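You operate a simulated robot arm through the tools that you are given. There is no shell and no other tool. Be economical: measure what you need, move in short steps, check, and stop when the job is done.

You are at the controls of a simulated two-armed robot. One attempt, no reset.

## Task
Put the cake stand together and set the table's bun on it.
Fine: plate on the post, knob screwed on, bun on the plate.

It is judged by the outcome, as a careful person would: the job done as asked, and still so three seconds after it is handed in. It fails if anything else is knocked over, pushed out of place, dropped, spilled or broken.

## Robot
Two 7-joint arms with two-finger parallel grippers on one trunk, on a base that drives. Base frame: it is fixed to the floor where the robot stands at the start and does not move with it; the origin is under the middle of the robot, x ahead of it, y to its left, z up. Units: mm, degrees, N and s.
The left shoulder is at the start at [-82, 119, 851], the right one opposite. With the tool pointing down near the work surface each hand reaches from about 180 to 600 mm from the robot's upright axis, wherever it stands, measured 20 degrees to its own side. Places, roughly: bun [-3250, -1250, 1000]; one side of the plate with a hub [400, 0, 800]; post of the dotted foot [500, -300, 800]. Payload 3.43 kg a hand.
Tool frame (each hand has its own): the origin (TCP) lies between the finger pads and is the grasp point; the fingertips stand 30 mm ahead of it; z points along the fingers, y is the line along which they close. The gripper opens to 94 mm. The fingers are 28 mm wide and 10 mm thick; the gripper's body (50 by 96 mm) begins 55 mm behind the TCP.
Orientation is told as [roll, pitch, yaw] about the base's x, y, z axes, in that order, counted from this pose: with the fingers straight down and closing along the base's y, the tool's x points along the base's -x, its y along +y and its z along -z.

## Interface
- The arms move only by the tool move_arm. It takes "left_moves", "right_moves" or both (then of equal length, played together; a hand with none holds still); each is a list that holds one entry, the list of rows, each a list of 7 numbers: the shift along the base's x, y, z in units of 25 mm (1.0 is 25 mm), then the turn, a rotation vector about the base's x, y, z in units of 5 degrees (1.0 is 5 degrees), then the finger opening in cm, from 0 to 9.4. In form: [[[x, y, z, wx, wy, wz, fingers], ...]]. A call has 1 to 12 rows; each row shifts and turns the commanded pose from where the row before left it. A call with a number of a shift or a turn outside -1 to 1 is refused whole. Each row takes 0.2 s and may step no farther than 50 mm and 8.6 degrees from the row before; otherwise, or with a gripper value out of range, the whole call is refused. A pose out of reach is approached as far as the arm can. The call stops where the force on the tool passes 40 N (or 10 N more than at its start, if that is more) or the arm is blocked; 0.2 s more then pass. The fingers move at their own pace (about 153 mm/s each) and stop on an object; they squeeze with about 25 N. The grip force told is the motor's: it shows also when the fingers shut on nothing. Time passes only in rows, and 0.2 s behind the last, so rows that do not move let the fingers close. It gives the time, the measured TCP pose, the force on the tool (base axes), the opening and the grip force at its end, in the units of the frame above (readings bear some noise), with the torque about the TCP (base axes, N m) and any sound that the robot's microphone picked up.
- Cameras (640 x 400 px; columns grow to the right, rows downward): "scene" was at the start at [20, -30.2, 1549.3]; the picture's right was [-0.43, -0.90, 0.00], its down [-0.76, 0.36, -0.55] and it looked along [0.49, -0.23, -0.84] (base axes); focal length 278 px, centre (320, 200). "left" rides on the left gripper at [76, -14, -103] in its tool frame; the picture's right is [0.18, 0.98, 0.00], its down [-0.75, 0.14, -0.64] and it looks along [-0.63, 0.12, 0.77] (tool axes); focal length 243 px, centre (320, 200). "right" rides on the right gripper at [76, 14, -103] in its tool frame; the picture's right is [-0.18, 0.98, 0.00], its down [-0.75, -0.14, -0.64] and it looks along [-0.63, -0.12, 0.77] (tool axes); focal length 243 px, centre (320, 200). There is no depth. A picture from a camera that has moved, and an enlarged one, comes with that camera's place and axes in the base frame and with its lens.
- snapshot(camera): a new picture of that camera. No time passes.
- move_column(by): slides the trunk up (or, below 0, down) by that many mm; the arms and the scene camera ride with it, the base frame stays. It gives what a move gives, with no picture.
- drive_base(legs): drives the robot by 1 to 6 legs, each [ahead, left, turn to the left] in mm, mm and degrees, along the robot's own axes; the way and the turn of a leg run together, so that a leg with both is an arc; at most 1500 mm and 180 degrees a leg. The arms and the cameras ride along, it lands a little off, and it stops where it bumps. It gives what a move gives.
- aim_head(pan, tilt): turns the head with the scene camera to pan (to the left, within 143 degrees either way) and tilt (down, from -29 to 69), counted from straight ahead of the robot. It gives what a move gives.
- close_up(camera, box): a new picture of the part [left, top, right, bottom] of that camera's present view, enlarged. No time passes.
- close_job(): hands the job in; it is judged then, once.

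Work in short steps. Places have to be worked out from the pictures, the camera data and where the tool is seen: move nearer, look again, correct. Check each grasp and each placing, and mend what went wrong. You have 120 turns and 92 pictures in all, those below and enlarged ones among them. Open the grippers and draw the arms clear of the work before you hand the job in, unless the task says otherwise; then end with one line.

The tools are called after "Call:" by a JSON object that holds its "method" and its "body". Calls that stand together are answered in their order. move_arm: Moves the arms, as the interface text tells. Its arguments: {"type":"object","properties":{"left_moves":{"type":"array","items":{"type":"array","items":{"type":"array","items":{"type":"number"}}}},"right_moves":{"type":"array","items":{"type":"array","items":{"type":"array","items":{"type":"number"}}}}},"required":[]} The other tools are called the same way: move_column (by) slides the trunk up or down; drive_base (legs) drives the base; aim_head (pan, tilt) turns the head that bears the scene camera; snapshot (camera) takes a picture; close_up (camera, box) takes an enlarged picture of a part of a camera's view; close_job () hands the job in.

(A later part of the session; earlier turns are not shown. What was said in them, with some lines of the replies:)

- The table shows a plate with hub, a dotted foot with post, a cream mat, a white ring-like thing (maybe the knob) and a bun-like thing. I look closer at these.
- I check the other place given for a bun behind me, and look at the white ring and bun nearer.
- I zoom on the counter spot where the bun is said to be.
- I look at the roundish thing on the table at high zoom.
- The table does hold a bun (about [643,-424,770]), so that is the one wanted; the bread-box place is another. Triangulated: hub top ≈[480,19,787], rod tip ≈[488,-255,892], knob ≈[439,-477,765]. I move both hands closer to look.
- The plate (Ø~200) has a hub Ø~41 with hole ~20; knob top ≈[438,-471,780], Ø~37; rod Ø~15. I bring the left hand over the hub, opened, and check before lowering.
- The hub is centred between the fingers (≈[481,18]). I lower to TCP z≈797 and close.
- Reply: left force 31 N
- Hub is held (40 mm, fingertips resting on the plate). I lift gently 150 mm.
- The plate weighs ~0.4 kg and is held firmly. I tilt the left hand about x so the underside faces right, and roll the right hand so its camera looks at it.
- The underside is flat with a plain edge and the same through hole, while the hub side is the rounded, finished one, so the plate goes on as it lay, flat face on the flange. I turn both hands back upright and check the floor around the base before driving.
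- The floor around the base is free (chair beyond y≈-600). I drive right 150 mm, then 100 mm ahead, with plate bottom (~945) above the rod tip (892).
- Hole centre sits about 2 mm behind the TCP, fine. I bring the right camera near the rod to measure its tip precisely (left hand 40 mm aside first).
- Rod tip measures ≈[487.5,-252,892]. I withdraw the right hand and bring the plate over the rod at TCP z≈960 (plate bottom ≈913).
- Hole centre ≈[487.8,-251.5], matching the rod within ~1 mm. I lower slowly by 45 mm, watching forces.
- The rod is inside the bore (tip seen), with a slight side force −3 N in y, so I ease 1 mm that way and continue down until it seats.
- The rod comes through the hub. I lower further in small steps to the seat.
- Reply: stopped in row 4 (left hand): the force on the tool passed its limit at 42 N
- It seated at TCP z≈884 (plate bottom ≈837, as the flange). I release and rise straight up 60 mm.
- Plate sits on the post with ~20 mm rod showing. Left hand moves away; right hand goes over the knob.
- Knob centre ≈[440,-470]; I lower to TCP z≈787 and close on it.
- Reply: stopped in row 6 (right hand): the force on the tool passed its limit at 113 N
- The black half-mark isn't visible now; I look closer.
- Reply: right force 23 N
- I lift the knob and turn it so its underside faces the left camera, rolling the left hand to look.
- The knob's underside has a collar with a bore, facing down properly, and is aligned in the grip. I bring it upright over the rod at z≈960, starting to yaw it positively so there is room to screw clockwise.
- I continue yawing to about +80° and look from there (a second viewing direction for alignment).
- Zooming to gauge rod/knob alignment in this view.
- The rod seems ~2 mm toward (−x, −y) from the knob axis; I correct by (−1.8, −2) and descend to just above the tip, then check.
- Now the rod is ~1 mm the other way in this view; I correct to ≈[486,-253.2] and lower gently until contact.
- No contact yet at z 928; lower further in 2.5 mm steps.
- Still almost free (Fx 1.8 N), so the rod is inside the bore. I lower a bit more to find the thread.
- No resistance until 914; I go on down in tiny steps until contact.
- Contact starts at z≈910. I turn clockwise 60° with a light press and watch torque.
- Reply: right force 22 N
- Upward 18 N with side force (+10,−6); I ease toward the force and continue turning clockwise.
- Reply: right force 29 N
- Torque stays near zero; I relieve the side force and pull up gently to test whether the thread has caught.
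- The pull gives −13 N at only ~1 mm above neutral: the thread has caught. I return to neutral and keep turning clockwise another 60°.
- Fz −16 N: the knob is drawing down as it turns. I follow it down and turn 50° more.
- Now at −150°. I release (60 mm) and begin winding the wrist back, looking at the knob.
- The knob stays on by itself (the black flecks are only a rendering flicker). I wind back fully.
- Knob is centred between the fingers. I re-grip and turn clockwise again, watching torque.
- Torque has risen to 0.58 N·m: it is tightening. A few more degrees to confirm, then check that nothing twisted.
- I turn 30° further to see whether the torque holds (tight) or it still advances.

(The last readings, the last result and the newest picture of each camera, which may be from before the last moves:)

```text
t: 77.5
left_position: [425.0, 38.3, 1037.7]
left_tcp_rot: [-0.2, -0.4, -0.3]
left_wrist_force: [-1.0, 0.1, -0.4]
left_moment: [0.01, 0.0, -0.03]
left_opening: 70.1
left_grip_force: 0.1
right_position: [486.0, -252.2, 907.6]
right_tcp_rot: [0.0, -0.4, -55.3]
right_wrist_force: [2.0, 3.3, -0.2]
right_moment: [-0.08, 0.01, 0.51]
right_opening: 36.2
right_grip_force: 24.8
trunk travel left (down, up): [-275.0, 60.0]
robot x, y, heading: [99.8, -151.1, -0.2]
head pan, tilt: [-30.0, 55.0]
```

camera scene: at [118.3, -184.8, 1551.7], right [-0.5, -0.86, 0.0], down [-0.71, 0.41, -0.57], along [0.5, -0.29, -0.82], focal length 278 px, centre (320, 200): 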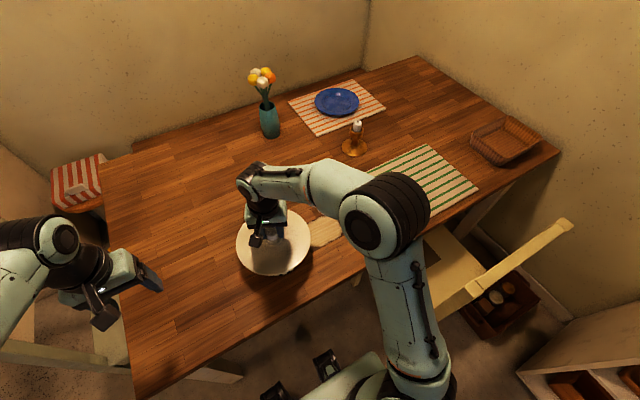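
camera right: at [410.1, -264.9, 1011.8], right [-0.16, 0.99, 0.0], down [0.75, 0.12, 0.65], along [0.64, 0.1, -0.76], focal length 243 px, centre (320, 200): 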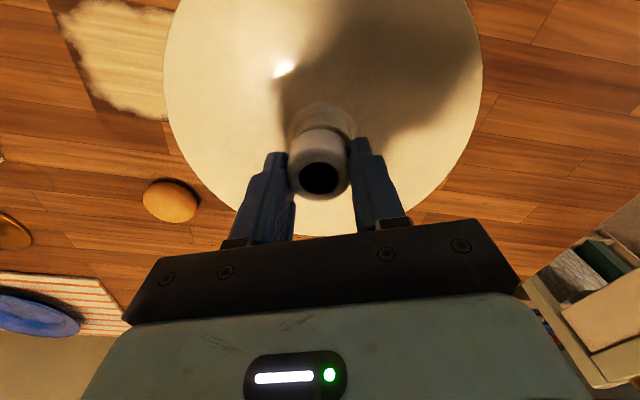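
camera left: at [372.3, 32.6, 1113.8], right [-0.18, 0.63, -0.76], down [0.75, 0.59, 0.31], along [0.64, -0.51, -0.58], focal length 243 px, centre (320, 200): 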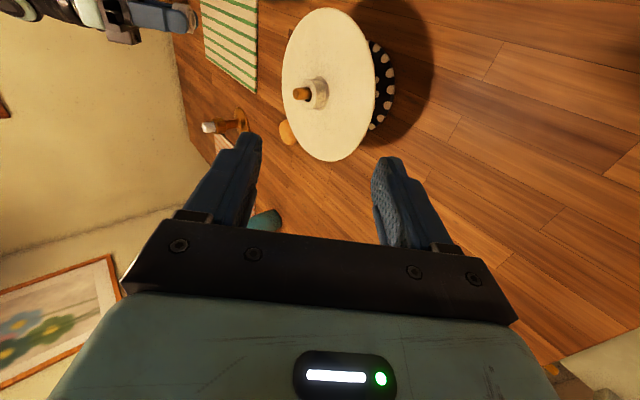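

Torque stays 0.5–0.66 N·m with no further sinking: tight. I release, rise and look.

Call:
{"method": "move_arm", "body": {"right_moves": [[[0, 0, 0, 0, 0, 0.5, 2], [0, 0, 0, 0, 0, 0, 7], [0, 0, 0, 0, 0, 0, 7], [0, 0, 0.8, 0, 0, 0, 7], [0, 0, 1, 0, 0, 1, 7], [0, 0, 1, 0, 0, 1, 7], [0, -1, 0.4, 0, 0, 1, 9.4], [0, -1, 0, 0, 0, 1, 9.4], [0, -1, 0, 0, 0, 1, 9.4], [0, -1, 0, 0, 0, 1, 9.4], [0, -1, 0, 0, 0, 1, 9.4], [0, 0, 0, 0, 0, 1, 9.4]]]}}

Call:
{"method": "snapshot", "body": {"camera": "right"}}

Call:
{"method": "close_up", "body": {"camera": "scene", "box": [220, 170, 340, 290]}}

```text
t: 80.1
left_position: [423.9, 39.3, 1036.0]
left_tcp_rot: [-0.3, -0.4, -0.4]
left_wrist_force: [1.2, -0.5, 0.1]
left_moment: [0.0, 0.01, -0.04]
left_opening: 69.9
left_grip_force: 0.0
right_position: [486.0, -377.9, 988.6]
right_tcp_rot: [0.0, -0.3, -12.8]
right_wrist_force: [-0.9, -0.4, 0.2]
right_moment: [-0.02, -0.01, -0.02]
right_opening: 94.0
right_grip_force: 0.0
trunk travel left (down, up): [-275.0, 60.0]
robot x, y, heading: [97.1, -148.5, -0.3]
head pan, tilt: [-30.0, 55.0]
```

```text
34 pictures are left
camera right: at [414.9, -346.3, 1090.1], right [0.4, 0.92, 0.0], down [0.7, -0.3, 0.65], along [0.59, -0.25, -0.76], focal length 243 px, centre (320, 200)
```

right: 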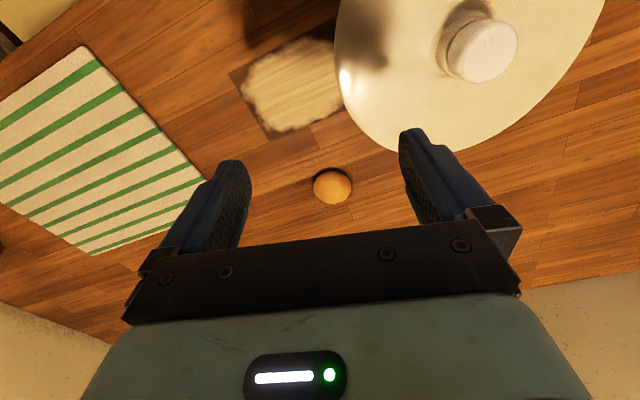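

```text
3.33 times, centred on (280, 230) of scene
camera zoom: at [118.4, -184.5, 1551.7], right [-0.5, -0.86, 0.0], down [-0.71, 0.41, -0.57], along [0.5, -0.29, -0.82], focal length 928 px, centre (453, 100)
```

zoom: 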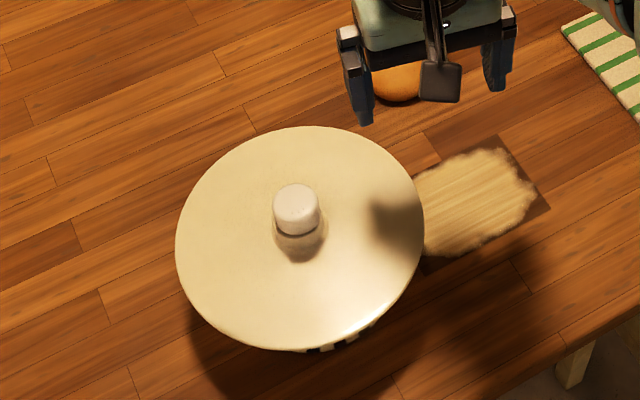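

Stand is assembled, knob sits straight. Bun ≈[644,-423], Ø~66. I move the right hand over it.

Call:
{"method": "move_arm", "body": {"right_moves": [[[0.9, -0.257, 0, 0, 0, 0.366, 9.4], [0.9, -0.257, 0, 0, 0, 0.366, 9.4], [0.9, -0.257, 0, 0, 0, 0.366, 9.4], [0.9, -0.257, 0, 0, 0, 0.366, 9.4], [0.9, -0.257, 0, 0, 0, 0.366, 9.4], [0.9, -0.257, 0, 0, 0, 0.366, 9.4], [0.9, -0.257, 0, 0, 0, 0.366, 9.4], [0, 0, -1, 0, 0, 0, 9.4], [0, 0, -1, 0, 0, 0, 9.4], [0, 0, -1, 0, 0, 0, 9.4], [0, 0, -1, 0, 0, 0, 9.4], [0, 0, -1, 0, 0, 0, 9.4]]]}}

Call:
{"method": "snapshot", "body": {"camera": "right"}}

```text
t: 82.7
left_position: [424.3, 38.1, 1038.2]
left_tcp_rot: [-0.3, -0.5, -0.3]
left_wrist_force: [0.8, -0.4, -0.2]
left_moment: [-0.01, -0.04, -0.01]
left_opening: 70.3
left_grip_force: 0.1
right_position: [626.6, -422.2, 856.7]
right_tcp_rot: [-0.1, -0.2, 0.0]
right_wrist_force: [0.2, 0.7, -0.5]
right_moment: [0.0, 0.01, 0.02]
right_opening: 94.0
right_grip_force: 0.0
right hand out of reach, approached as far as the arm can: row 7
trunk travel left (down, up): [-275.0, 60.0]
robot x, y, heading: [102.7, -146.4, -0.2]
head pan, tilt: [-30.0, 55.0]
```

```text
32 pictures are left
camera right: at [550.0, -408.2, 959.2], right [0.18, 0.98, 0.0], down [0.75, -0.14, 0.65], along [0.63, -0.12, -0.76], focal length 243 px, centre (320, 200)
```

right: 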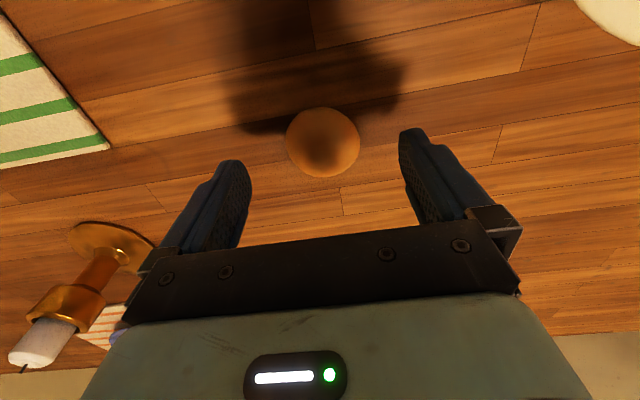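

The bun is ~17 mm beyond reach, so I drive 50 mm ahead (nothing near the hands or base in that way).

Call:
{"method": "drive_base", "body": {"legs": [[50, 0, 0]]}}

Call:
{"method": "snapshot", "body": {"camera": "right"}}

```text
t: 83.7
left_position: [474.5, 37.9, 1036.7]
left_tcp_rot: [-0.2, -0.3, -0.3]
left_wrist_force: [0.8, -0.4, 0.0]
left_moment: [-0.02, 0.06, -0.03]
left_opening: 69.9
left_grip_force: 0.0
right_position: [675.9, -424.1, 855.3]
right_tcp_rot: [0.1, -0.2, 0.0]
right_wrist_force: [0.4, 0.9, -0.2]
right_moment: [0.02, 0.02, 0.02]
right_opening: 93.9
right_grip_force: 0.1
trunk travel left (down, up): [-275.0, 60.0]
robot x, y, heading: [151.2, -147.7, -0.5]
head pan, tilt: [-30.0, 55.0]
```

```text
31 pictures are left
camera right: at [599.6, -408.9, 959.1], right [0.18, 0.98, 0.0], down [0.75, -0.14, 0.65], along [0.63, -0.12, -0.76], focal length 243 px, centre (320, 200)
```

right: 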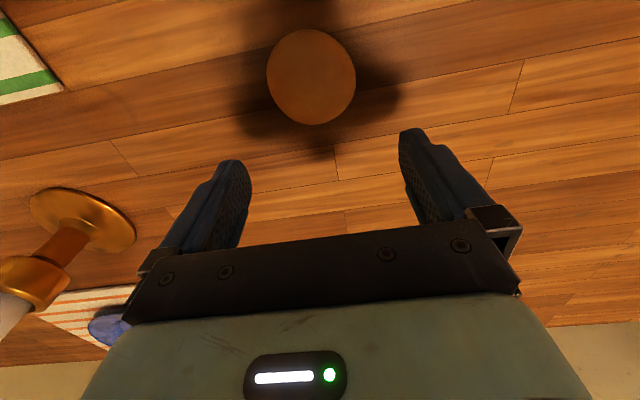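

Bun centre ≈[642.5,-423.6]. I move back 33 mm over it, lower to z≈788 and close.

Call:
{"method": "move_arm", "body": {"right_moves": [[[-0.67, 0, 0, 0, 0, 0, 9.4], [-0.67, 0.01, 0, 0, 0, 0, 9.4], [0, 0, -0.7, 0, 0, 0, 9.4], [0, 0, -0.7, 0, 0, 0, 9.4], [0, 0, -0.6, 0, 0, 0, 9.4], [0, 0, -0.4, 0, 0, 0, 9.4], [0, 0, -0.3, 0, 0, 0, 9.4], [0, 0, 0, 0, 0, 0, 9.4]]]}}

Call:
{"method": "snapshot", "body": {"camera": "right"}}

```text
t: 85.5
left_position: [473.7, 38.0, 1037.1]
left_tcp_rot: [-0.3, -0.4, -0.4]
left_wrist_force: [-0.1, 0.2, 0.0]
left_moment: [0.01, 0.0, 0.0]
left_opening: 70.1
left_grip_force: 0.1
right_position: [642.7, -424.7, 792.0]
right_tcp_rot: [0.0, -0.2, 0.0]
right_wrist_force: [-1.9, 0.0, 5.1]
right_moment: [0.1, 0.15, 0.12]
right_opening: 93.8
right_grip_force: 0.1
trunk travel left (down, up): [-275.0, 60.0]
robot x, y, heading: [150.3, -149.0, -0.2]
head pan, tilt: [-30.0, 55.0]
```

```text
30 pictures are left
camera right: at [566.5, -408.8, 892.6], right [0.18, 0.98, 0.0], down [0.75, -0.14, 0.65], along [0.64, -0.12, -0.76], focal length 243 px, centre (320, 200)
```

right: 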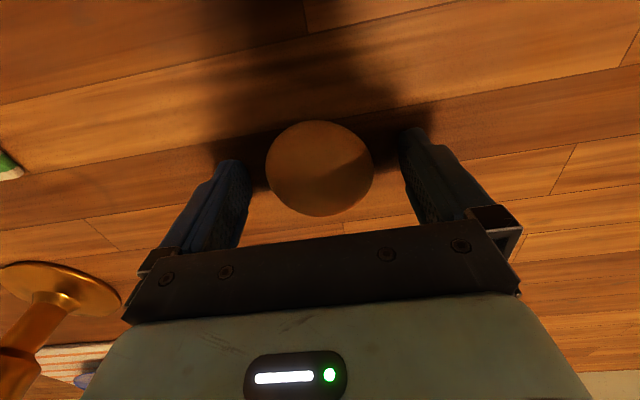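

Tips just touch the table (table ≈760). I raise 2 mm and close on the bun.

Call:
{"method": "move_arm", "body": {"right_moves": [[[0, 0, 0.08, 0, 0, 0, 9.4], [0, 0, 0, 0, 0, 0, 7.5], [0, 0, 0, 0, 0, 0, 6], [0, 0, 0, 0, 0, 0, 4.5], [0, 0, 0, 0, 0, 0, 4.5], [0, 0, 0, 0, 0, 0, 4.5]]]}}

Call:
{"method": "close_up", "body": {"camera": "right", "box": [200, 90, 440, 240]}}

```text
t: 86.8
left_position: [473.9, 36.9, 1037.5]
left_tcp_rot: [-0.3, -0.3, -0.2]
left_wrist_force: [-0.5, -0.3, -0.4]
left_moment: [0.05, 0.01, -0.02]
left_opening: 70.2
left_grip_force: 0.0
right_position: [643.3, -423.7, 791.6]
right_tcp_rot: [0.1, -0.2, 0.0]
right_wrist_force: [-0.1, -0.1, 0.3]
right_moment: [-0.02, 0.01, -0.03]
right_opening: 60.7
right_grip_force: 25.1
trunk travel left (down, up): [-275.0, 60.0]
robot x, y, heading: [150.1, -148.0, -0.3]
head pan, tilt: [-30.0, 55.0]
```

```text
2.67 times, centred on (320, 165) of right
camera zoom: at [566.2, -408.5, 893.6], right [0.18, 0.98, 0.0], down [0.75, -0.14, 0.65], along [0.63, -0.12, -0.76], focal length 647 px, centre (320, 293)
```

zoom: 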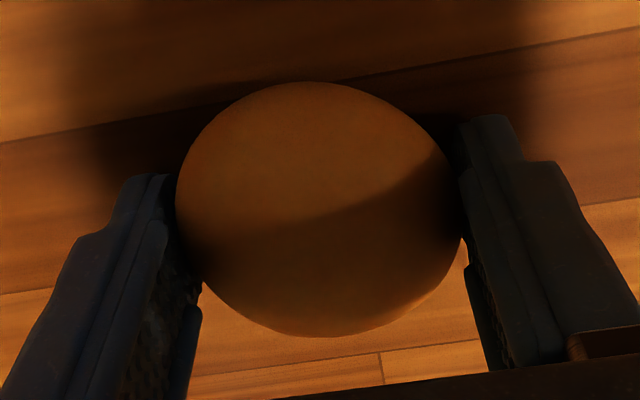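

Bun is held (61 mm). I lift it ~190 mm.

Call:
{"method": "move_arm", "body": {"right_moves": [[[0, 0, 0.4, 0, 0, 0, 4.5], [0, 0, 0.8, 0, 0, 0, 4.5], [0, 0, 0.95, 0, 0, 0, 4.5], [0, 0, 0.95, 0, 0, 0, 4.5], [0, 0, 0.95, 0, 0, 0, 4.5], [-0.2, 0, 0.95, 0, 0, 0, 4.5], [-0.2, 0, 0.95, 0, 0, 0, 4.5], [-0.2, 0, 0.95, 0, 0, 0, 4.5], [-0.2, 0, 0.8, 0, 0, 0, 4.5], [0, 0, 0, 0, 0, 0, 4.5]]]}}

Call:
{"method": "snapshot", "body": {"camera": "right"}}

```text
t: 89.0
left_position: [474.0, 36.6, 1037.5]
left_tcp_rot: [-0.3, -0.4, -0.3]
left_wrist_force: [0.4, -0.5, 0.0]
left_moment: [0.0, 0.0, -0.01]
left_opening: 69.9
left_grip_force: 0.1
right_position: [620.9, -423.6, 985.2]
right_tcp_rot: [0.1, -0.3, 0.0]
right_wrist_force: [0.7, 0.0, -0.9]
right_moment: [0.03, 0.0, -0.01]
right_opening: 60.7
right_grip_force: 25.1
trunk travel left (down, up): [-275.0, 60.0]
robot x, y, heading: [151.3, -146.6, -0.5]
head pan, tilt: [-30.0, 55.0]
```

```text
28 pictures are left
camera right: at [543.9, -407.7, 1087.0], right [0.18, 0.98, 0.0], down [0.75, -0.14, 0.65], along [0.63, -0.12, -0.76], focal length 243 px, centre (320, 200)
```

right: 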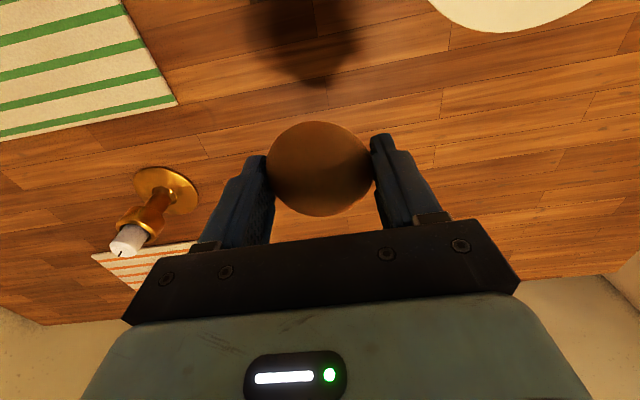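

Bun is secure. I carry it to above the near side of the plate, ≈[428,-253], and lower partway.

Call:
{"method": "move_arm", "body": {"right_moves": [[[-0.772, 0.682, 0, 0, 0, 0, 4.5], [-0.772, 0.682, 0, 0, 0, 0, 4.5], [-0.772, 0.682, 0, 0, 0, 0, 4.5], [-0.772, 0.682, 0, 0, 0, 0, 4.5], [-0.772, 0.682, 0, 0, 0, 0, 4.5], [-0.772, 0.682, 0, 0, 0, 0, 4.5], [-0.772, 0.682, 0, 0, 0, 0, 4.5], [-0.772, 0.682, 0, 0, 0, 0, 4.5], [-0.772, 0.682, 0, 0, 0, 0, 4.5], [-0.772, 0.682, 0, 0, 0, 0, 4.5], [0, 0, -0.8, 0, 0, 0, 4.5], [0, 0, -0.8, 0, 0, 0, 4.5]]]}}

Call:
{"method": "snapshot", "body": {"camera": "right"}}

Call:
{"method": "snapshot", "body": {"camera": "scene"}}

```text
t: 91.7
left_position: [473.8, 37.7, 1036.4]
left_tcp_rot: [-0.2, -0.4, -0.3]
left_wrist_force: [0.0, -0.4, 1.2]
left_moment: [-0.01, 0.03, 0.0]
left_opening: 69.9
left_grip_force: 0.1
right_position: [426.7, -252.5, 944.4]
right_tcp_rot: [0.0, -0.5, 0.0]
right_wrist_force: [0.4, 0.1, -0.3]
right_moment: [0.0, 0.02, 0.0]
right_opening: 60.4
right_grip_force: 24.9
trunk travel left (down, up): [-275.0, 60.0]
robot x, y, heading: [149.9, -149.9, -0.4]
head pan, tilt: [-30.0, 55.0]
```

```text
27 pictures are left
camera right: at [350.8, -237.8, 1046.8], right [0.18, 0.98, 0.0], down [0.75, -0.14, 0.65], along [0.64, -0.12, -0.76], focal length 243 px, centre (320, 200)
```

right: 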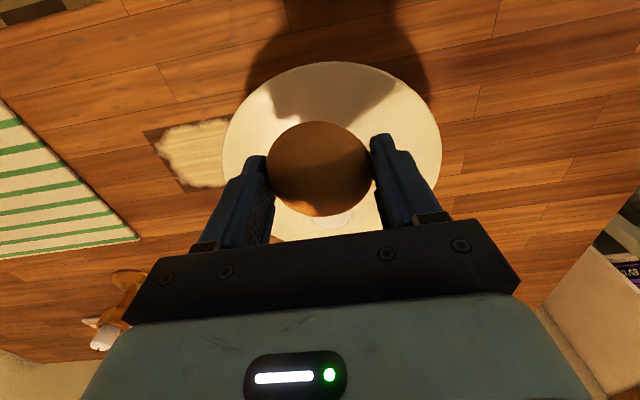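

```text
26 pictures are left
camera scene: at [167.7, -185.0, 1551.7], right [-0.5, -0.86, 0.0], down [-0.71, 0.41, -0.57], along [0.5, -0.29, -0.82], focal length 278 px, centre (320, 200)
```

scene: 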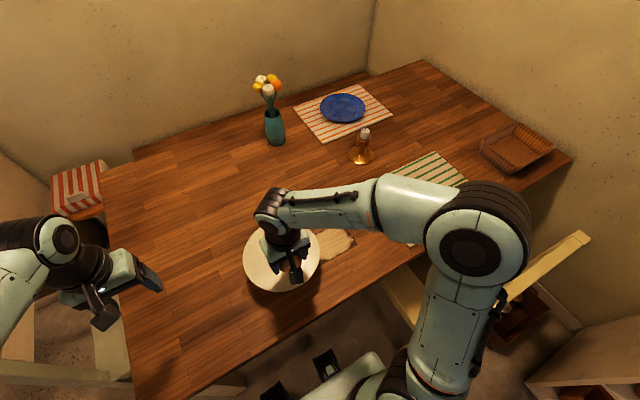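

Bun is over the near part of the plate (near rim at x≈387, hub edge at ≈466). I lower toward contact at TCP z≈886.

Call:
{"method": "move_arm", "body": {"right_moves": [[[0.03, 0, -0.6, 0, 0, 0, 4.5], [0, 0, -0.6, 0, 0, 0, 4.5], [0, 0, -0.5, 0, 0, 0, 4.5], [0, 0, -0.4, 0, 0, 0, 4.5], [0, 0, -0.08, 0, 0, 0, 4.5], [0, 0, 0, 0, 0, 0, 4.5]]]}}

Call:
{"method": "snapshot", "body": {"camera": "right"}}

```text
t: 93.0
left_position: [474.1, 37.8, 1038.0]
left_tcp_rot: [-0.2, -0.3, -0.3]
left_wrist_force: [-1.0, -0.6, -0.1]
left_moment: [0.01, 0.01, 0.01]
left_opening: 70.0
left_grip_force: 0.0
right_position: [427.9, -251.7, 889.7]
right_tcp_rot: [-0.1, -0.2, 0.0]
right_wrist_force: [-0.1, -0.9, -1.0]
right_moment: [-0.01, -0.01, -0.01]
right_opening: 60.5
right_grip_force: 24.8
trunk travel left (down, up): [-275.0, 60.0]
robot x, y, heading: [147.0, -149.7, 0.1]
head pan, tilt: [-30.0, 55.0]
```

```text
25 pictures are left
camera right: at [352.5, -237.5, 992.3], right [0.18, 0.98, 0.0], down [0.75, -0.14, 0.65], along [0.63, -0.12, -0.76], focal length 243 px, centre (320, 200)
```

right: 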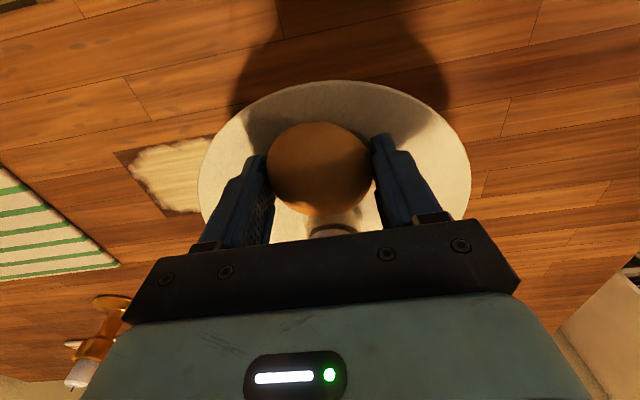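

Almost there; I step down 1 mm at a time.

Call:
{"method": "move_arm", "body": {"right_moves": [[[0, 0, -0.05, 0, 0, 0, 4.5], [0, 0, -0.05, 0, 0, 0, 4.5], [0, 0, -0.04, 0, 0, 0, 4.5], [0, 0, 0, 0, 0, 0, 4.5]]]}}

```text
t: 94.0
left_position: [473.9, 36.7, 1037.3]
left_tcp_rot: [-0.3, -0.4, -0.2]
left_wrist_force: [-0.6, 0.2, 0.4]
left_moment: [0.01, -0.01, 0.02]
left_opening: 69.9
left_grip_force: 0.0
right_position: [428.8, -252.6, 887.1]
right_tcp_rot: [0.0, -0.4, 0.0]
right_wrist_force: [0.7, -1.1, -0.5]
right_moment: [0.0, -0.03, 0.0]
right_opening: 60.3
right_grip_force: 24.4
trunk travel left (down, up): [-275.0, 60.0]
robot x, y, heading: [148.6, -145.8, 0.1]
head pan, tilt: [-30.0, 55.0]
```

Call:
{"method": "move_arm", "body": {"right_moves": [[[0, 0, -0.04, 0, 0, 0, 4.5], [0, 0, -0.04, 0, 0, 0, 4.5], [0, 0, 0, 0, 0, 0, 4.5]]]}}

```text
t: 94.8
left_position: [472.4, 36.5, 1036.4]
left_tcp_rot: [-0.4, -0.4, -0.3]
left_wrist_force: [-0.8, 0.5, -0.6]
left_moment: [-0.04, 0.01, 0.0]
left_opening: 70.1
left_grip_force: 0.1
right_position: [430.4, -253.3, 883.7]
right_tcp_rot: [0.0, -0.2, 0.0]
right_wrist_force: [0.0, -0.2, -0.5]
right_moment: [0.01, 0.03, 0.01]
right_opening: 60.5
right_grip_force: 24.9
trunk travel left (down, up): [-275.0, 60.0]
robot x, y, heading: [147.3, -150.1, -0.3]
head pan, tilt: [-30.0, 55.0]
```

Still free at ≈884–885; I continue 1 mm at a time for contact.

Call:
{"method": "move_arm", "body": {"right_moves": [[[0, 0, -0.04, 0, 0, 0, 4.5], [0, 0, -0.04, 0, 0, 0, 4.5], [0, 0, 0, 0, 0, 0, 4.5]]]}}

Call:
{"method": "close_up", "body": {"camera": "right", "box": [190, 70, 480, 250]}}

```text
t: 95.7
left_position: [471.8, 36.6, 1037.6]
left_tcp_rot: [-0.2, -0.4, -0.3]
left_wrist_force: [0.7, -0.6, 0.0]
left_moment: [-0.01, 0.0, 0.02]
left_opening: 70.1
left_grip_force: 0.0
right_position: [429.2, -251.8, 882.2]
right_tcp_rot: [0.1, -0.5, 0.0]
right_wrist_force: [-3.1, -3.2, 21.9]
right_moment: [-0.22, -0.26, -0.1]
right_opening: 60.5
right_grip_force: 25.0
trunk travel left (down, up): [-275.0, 60.0]
robot x, y, heading: [148.3, -145.7, -0.2]
head pan, tilt: [-30.0, 55.0]
```

```text
2.21 times, centred on (335, 160) of right
camera zoom: at [352.7, -237.6, 985.5], right [0.18, 0.98, 0.0], down [0.75, -0.14, 0.65], along [0.64, -0.12, -0.76], focal length 535 px, centre (287, 288)
```

zoom: 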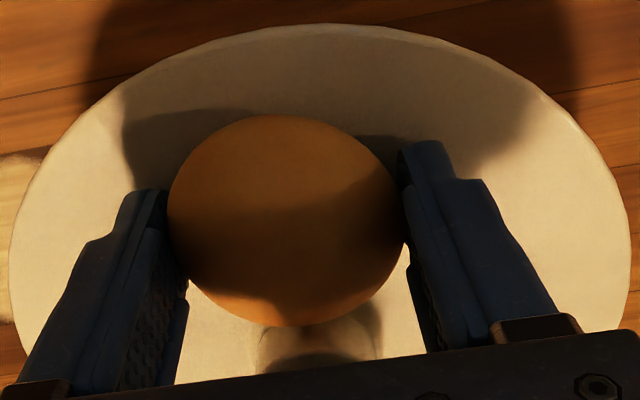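

Contact: 22 N at z≈882, bun on the plate clear of the hub. I relieve slightly, open and rise straight up.

Call:
{"method": "move_arm", "body": {"right_moves": [[[0, 0, 0.05, 0, 0, 0, 4.5], [0, 0, 0, 0, 0, 0, 6.6], [0, 0, 0, 0, 0, 0, 8], [0, 0, 0, 0, 0, 0, 8], [0, 0, 0.3, 0, 0, 0, 8], [0, 0, 0.8, 0, 0, 0, 8], [0, 0, 1, 0, 0, 0, 8], [0, 0, 1, 0, 0, 0, 8], [0, 0, 1, 0, 0, 0, 8], [0, 0, 1, 0, 0, 0, 8]]]}}

Call:
{"method": "snapshot", "body": {"camera": "right"}}

```text
t: 97.8
left_position: [473.0, 36.6, 1037.3]
left_tcp_rot: [-0.3, -0.4, -0.4]
left_wrist_force: [-0.4, -0.3, -0.4]
left_moment: [-0.02, 0.01, 0.01]
left_opening: 70.0
left_grip_force: 0.0
right_position: [427.7, -251.6, 1010.2]
right_tcp_rot: [0.0, -0.3, 0.0]
right_wrist_force: [-0.5, -0.4, -0.8]
right_moment: [0.03, 0.0, -0.03]
right_opening: 80.0
right_grip_force: 0.1
trunk travel left (down, up): [-275.0, 60.0]
robot x, y, heading: [147.6, -148.5, -0.6]
head pan, tilt: [-30.0, 55.0]
```

```text
23 pictures are left
camera right: at [352.3, -237.8, 1113.0], right [0.18, 0.98, 0.0], down [0.75, -0.14, 0.65], along [0.63, -0.12, -0.76], focal length 243 px, centre (320, 200)
```

right: 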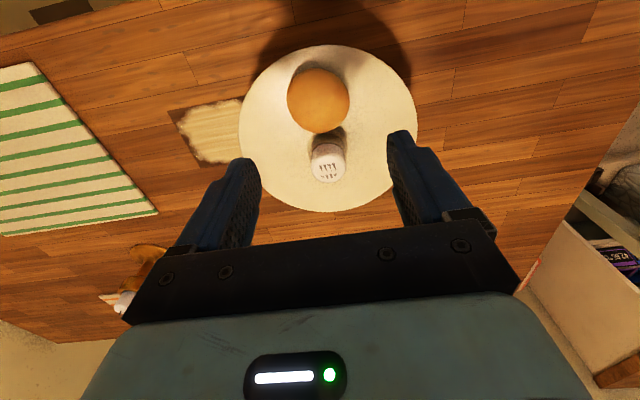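

Bun rests on the plate beside the knob. I draw the right hand clear and inspect the whole.

Call:
{"method": "move_arm", "body": {"right_moves": [[[0, -0.5, 0.6, 0, 0, 0, 9], [-0.3, -1, 0.3, 0, 0, 0, 9], [-0.3, -1, 0.2, 0, 0, 0, 9], [-0.3, -1, 0.2, 0, 0, 0, 9], [-0.3, -1, 0, 0, 0, 0, 9], [-0.3, -1, 0, 0, 0, 0, 9], [-0.3, -1, 0, 0, 0, 0, 9], [-0.3, -1, 0, 0, 0, 0, 9], [-0.3, -1, 0, 0, 0, 0, 9], [-0.3, -1, 0, 0, 0, 0, 9], [0, 0, 0, 0, 0, 0, 9]]]}}

Call:
{"method": "aim_head", "body": {"pan": -18, "tilt": 50}}

Call:
{"method": "snapshot", "body": {"camera": "scene"}}

Call:
{"method": "close_up", "body": {"camera": "scene", "box": [220, 200, 380, 320]}}

```text
t: 100.2
left_position: [473.4, 38.6, 1037.4]
left_tcp_rot: [-0.3, -0.3, -0.3]
left_wrist_force: [0.4, -0.9, -0.7]
left_moment: [-0.03, -0.02, 0.0]
left_opening: 69.9
left_grip_force: 0.0
right_position: [361.0, -489.0, 1042.8]
right_tcp_rot: [0.0, -0.3, 0.1]
right_wrist_force: [0.0, 0.2, -0.3]
right_moment: [0.0, 0.0, -0.02]
right_opening: 90.1
right_grip_force: 0.2
trunk travel left (down, up): [-275.0, 60.0]
robot x, y, heading: [145.2, -147.6, -0.5]
head pan, tilt: [-30.0, 55.0]
```

```text
t: 101.0
left_position: [473.7, 37.7, 1037.8]
left_tcp_rot: [-0.3, -0.4, -0.4]
left_wrist_force: [-0.3, -0.5, 0.0]
left_moment: [0.01, 0.02, 0.01]
left_opening: 69.9
left_grip_force: 0.1
right_position: [361.2, -489.1, 1042.8]
right_tcp_rot: [0.0, -0.2, 0.0]
right_wrist_force: [-0.3, 0.9, 0.2]
right_moment: [0.0, -0.02, -0.02]
right_opening: 90.1
right_grip_force: 0.0
trunk travel left (down, up): [-275.0, 60.0]
robot x, y, heading: [145.9, -149.5, -0.2]
head pan, tilt: [-18.0, 50.0]
```

```text
22 pictures are left
camera scene: at [178.4, -173.0, 1558.2], right [-0.32, -0.95, 0.0], down [-0.73, 0.24, -0.64], along [0.61, -0.2, -0.77], focal length 278 px, centre (320, 200)
```

scene: 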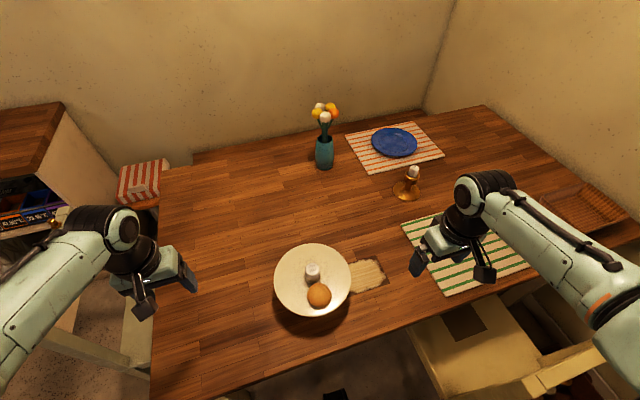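

```text
3.33 times, centred on (300, 260) of scene
camera zoom: at [178.4, -173.0, 1558.2], right [-0.32, -0.95, 0.0], down [-0.73, 0.24, -0.64], along [0.61, -0.2, -0.77], focal length 928 px, centre (387, 0)
```

zoom: 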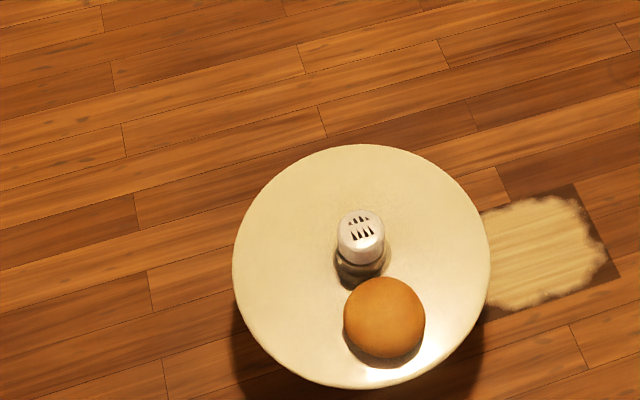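

Everything looks in place. One last side check of the knob's seating with the right camera rolled.

Call:
{"method": "move_arm", "body": {"right_moves": [[[0, 0, -0.3, 1, 0, 0, 9], [0, 0, -0.3, 1, 0, 0, 9], [0, 0, -0.3, 1, 0, 0, 9], [0, 0, -0.3, 1, 0, 0, 9], [0, 0, -0.3, 1, 0, 0, 9], [0, 0, -0.3, 1, 0, 0, 9], [0, 0, -0.3, 1, 0, 0, 9], [0, 0, -0.3, 1, 0, 0, 9], [0, 0, -0.3, 1, 0, 0, 9], [0, 0, -0.3, 1, 0, 0, 9], [0, 0, -0.3, 1, 0, 0, 9], [0, 0, -0.3, 1, 0, 0, 9]]]}}

Call:
{"method": "snapshot", "body": {"camera": "right"}}

```text
t: 103.6
left_position: [474.0, 36.9, 1037.4]
left_tcp_rot: [-0.3, -0.4, -0.3]
left_wrist_force: [0.6, 0.3, -0.6]
left_moment: [0.0, 0.04, 0.01]
left_opening: 70.0
left_grip_force: 0.1
right_position: [359.9, -490.3, 954.2]
right_tcp_rot: [60.1, -0.2, -0.3]
right_wrist_force: [0.0, -0.6, 0.4]
right_moment: [-0.01, 0.0, 0.02]
right_opening: 89.9
right_grip_force: 0.0
trunk travel left (down, up): [-275.0, 60.0]
robot x, y, heading: [148.3, -146.7, -0.5]
head pan, tilt: [-18.0, 50.0]
```

```text
20 pictures are left
camera right: at [284.7, -571.0, 1017.5], right [0.18, 0.49, 0.85], down [0.75, -0.63, 0.2], along [0.64, 0.6, -0.48], focal length 243 px, centre (320, 200)
```

right: 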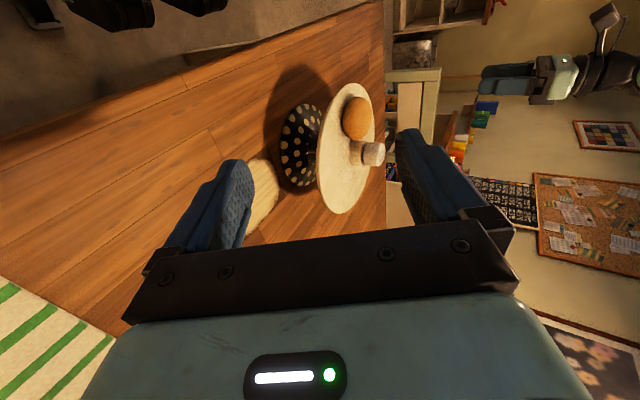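

Call:
{"method": "close_up", "body": {"camera": "right", "box": [310, 80, 410, 220]}}

Call:
{"method": "close_up", "body": {"camera": "right", "box": [340, 130, 396, 172]}}

```text
2.86 times, centred on (360, 150) of right
camera zoom: at [284.7, -571.0, 1017.5], right [0.18, 0.49, 0.85], down [0.75, -0.63, 0.2], along [0.64, 0.6, -0.48], focal length 693 px, centre (206, 343)
```

zoom: 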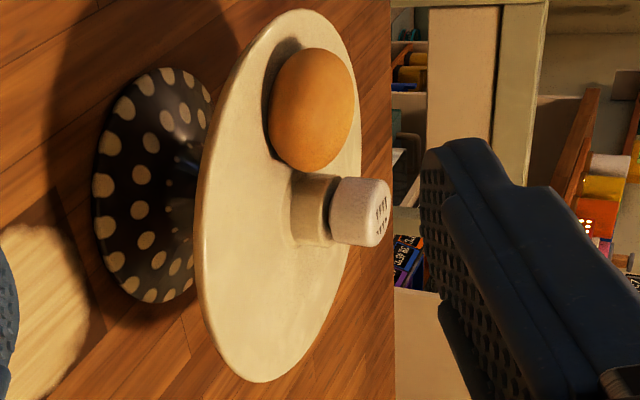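

```text
9.52 times, centred on (368, 151) of right
camera zoom: at [284.7, -571.0, 1017.5], right [0.18, 0.49, 0.85], down [0.75, -0.63, 0.2], along [0.64, 0.6, -0.48], focal length 2311 px, centre (-137, 667)
```

zoom: 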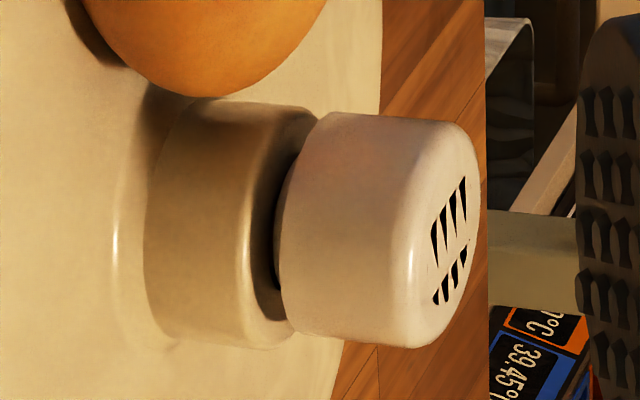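

The knob sits tight on the hub, the plate is level on the post and the bun rests on it. Both grippers are open and clear, so I hand the job in.

Call:
{"method": "close_job", "body": {}}

```text
The job is handed in.
```

The cake stand is together: the plate is on the post, the knob is screwed tight, and the table's bun rests on the plate. I fitted the plate hub side up, since nothing in the task said which way round it goes.
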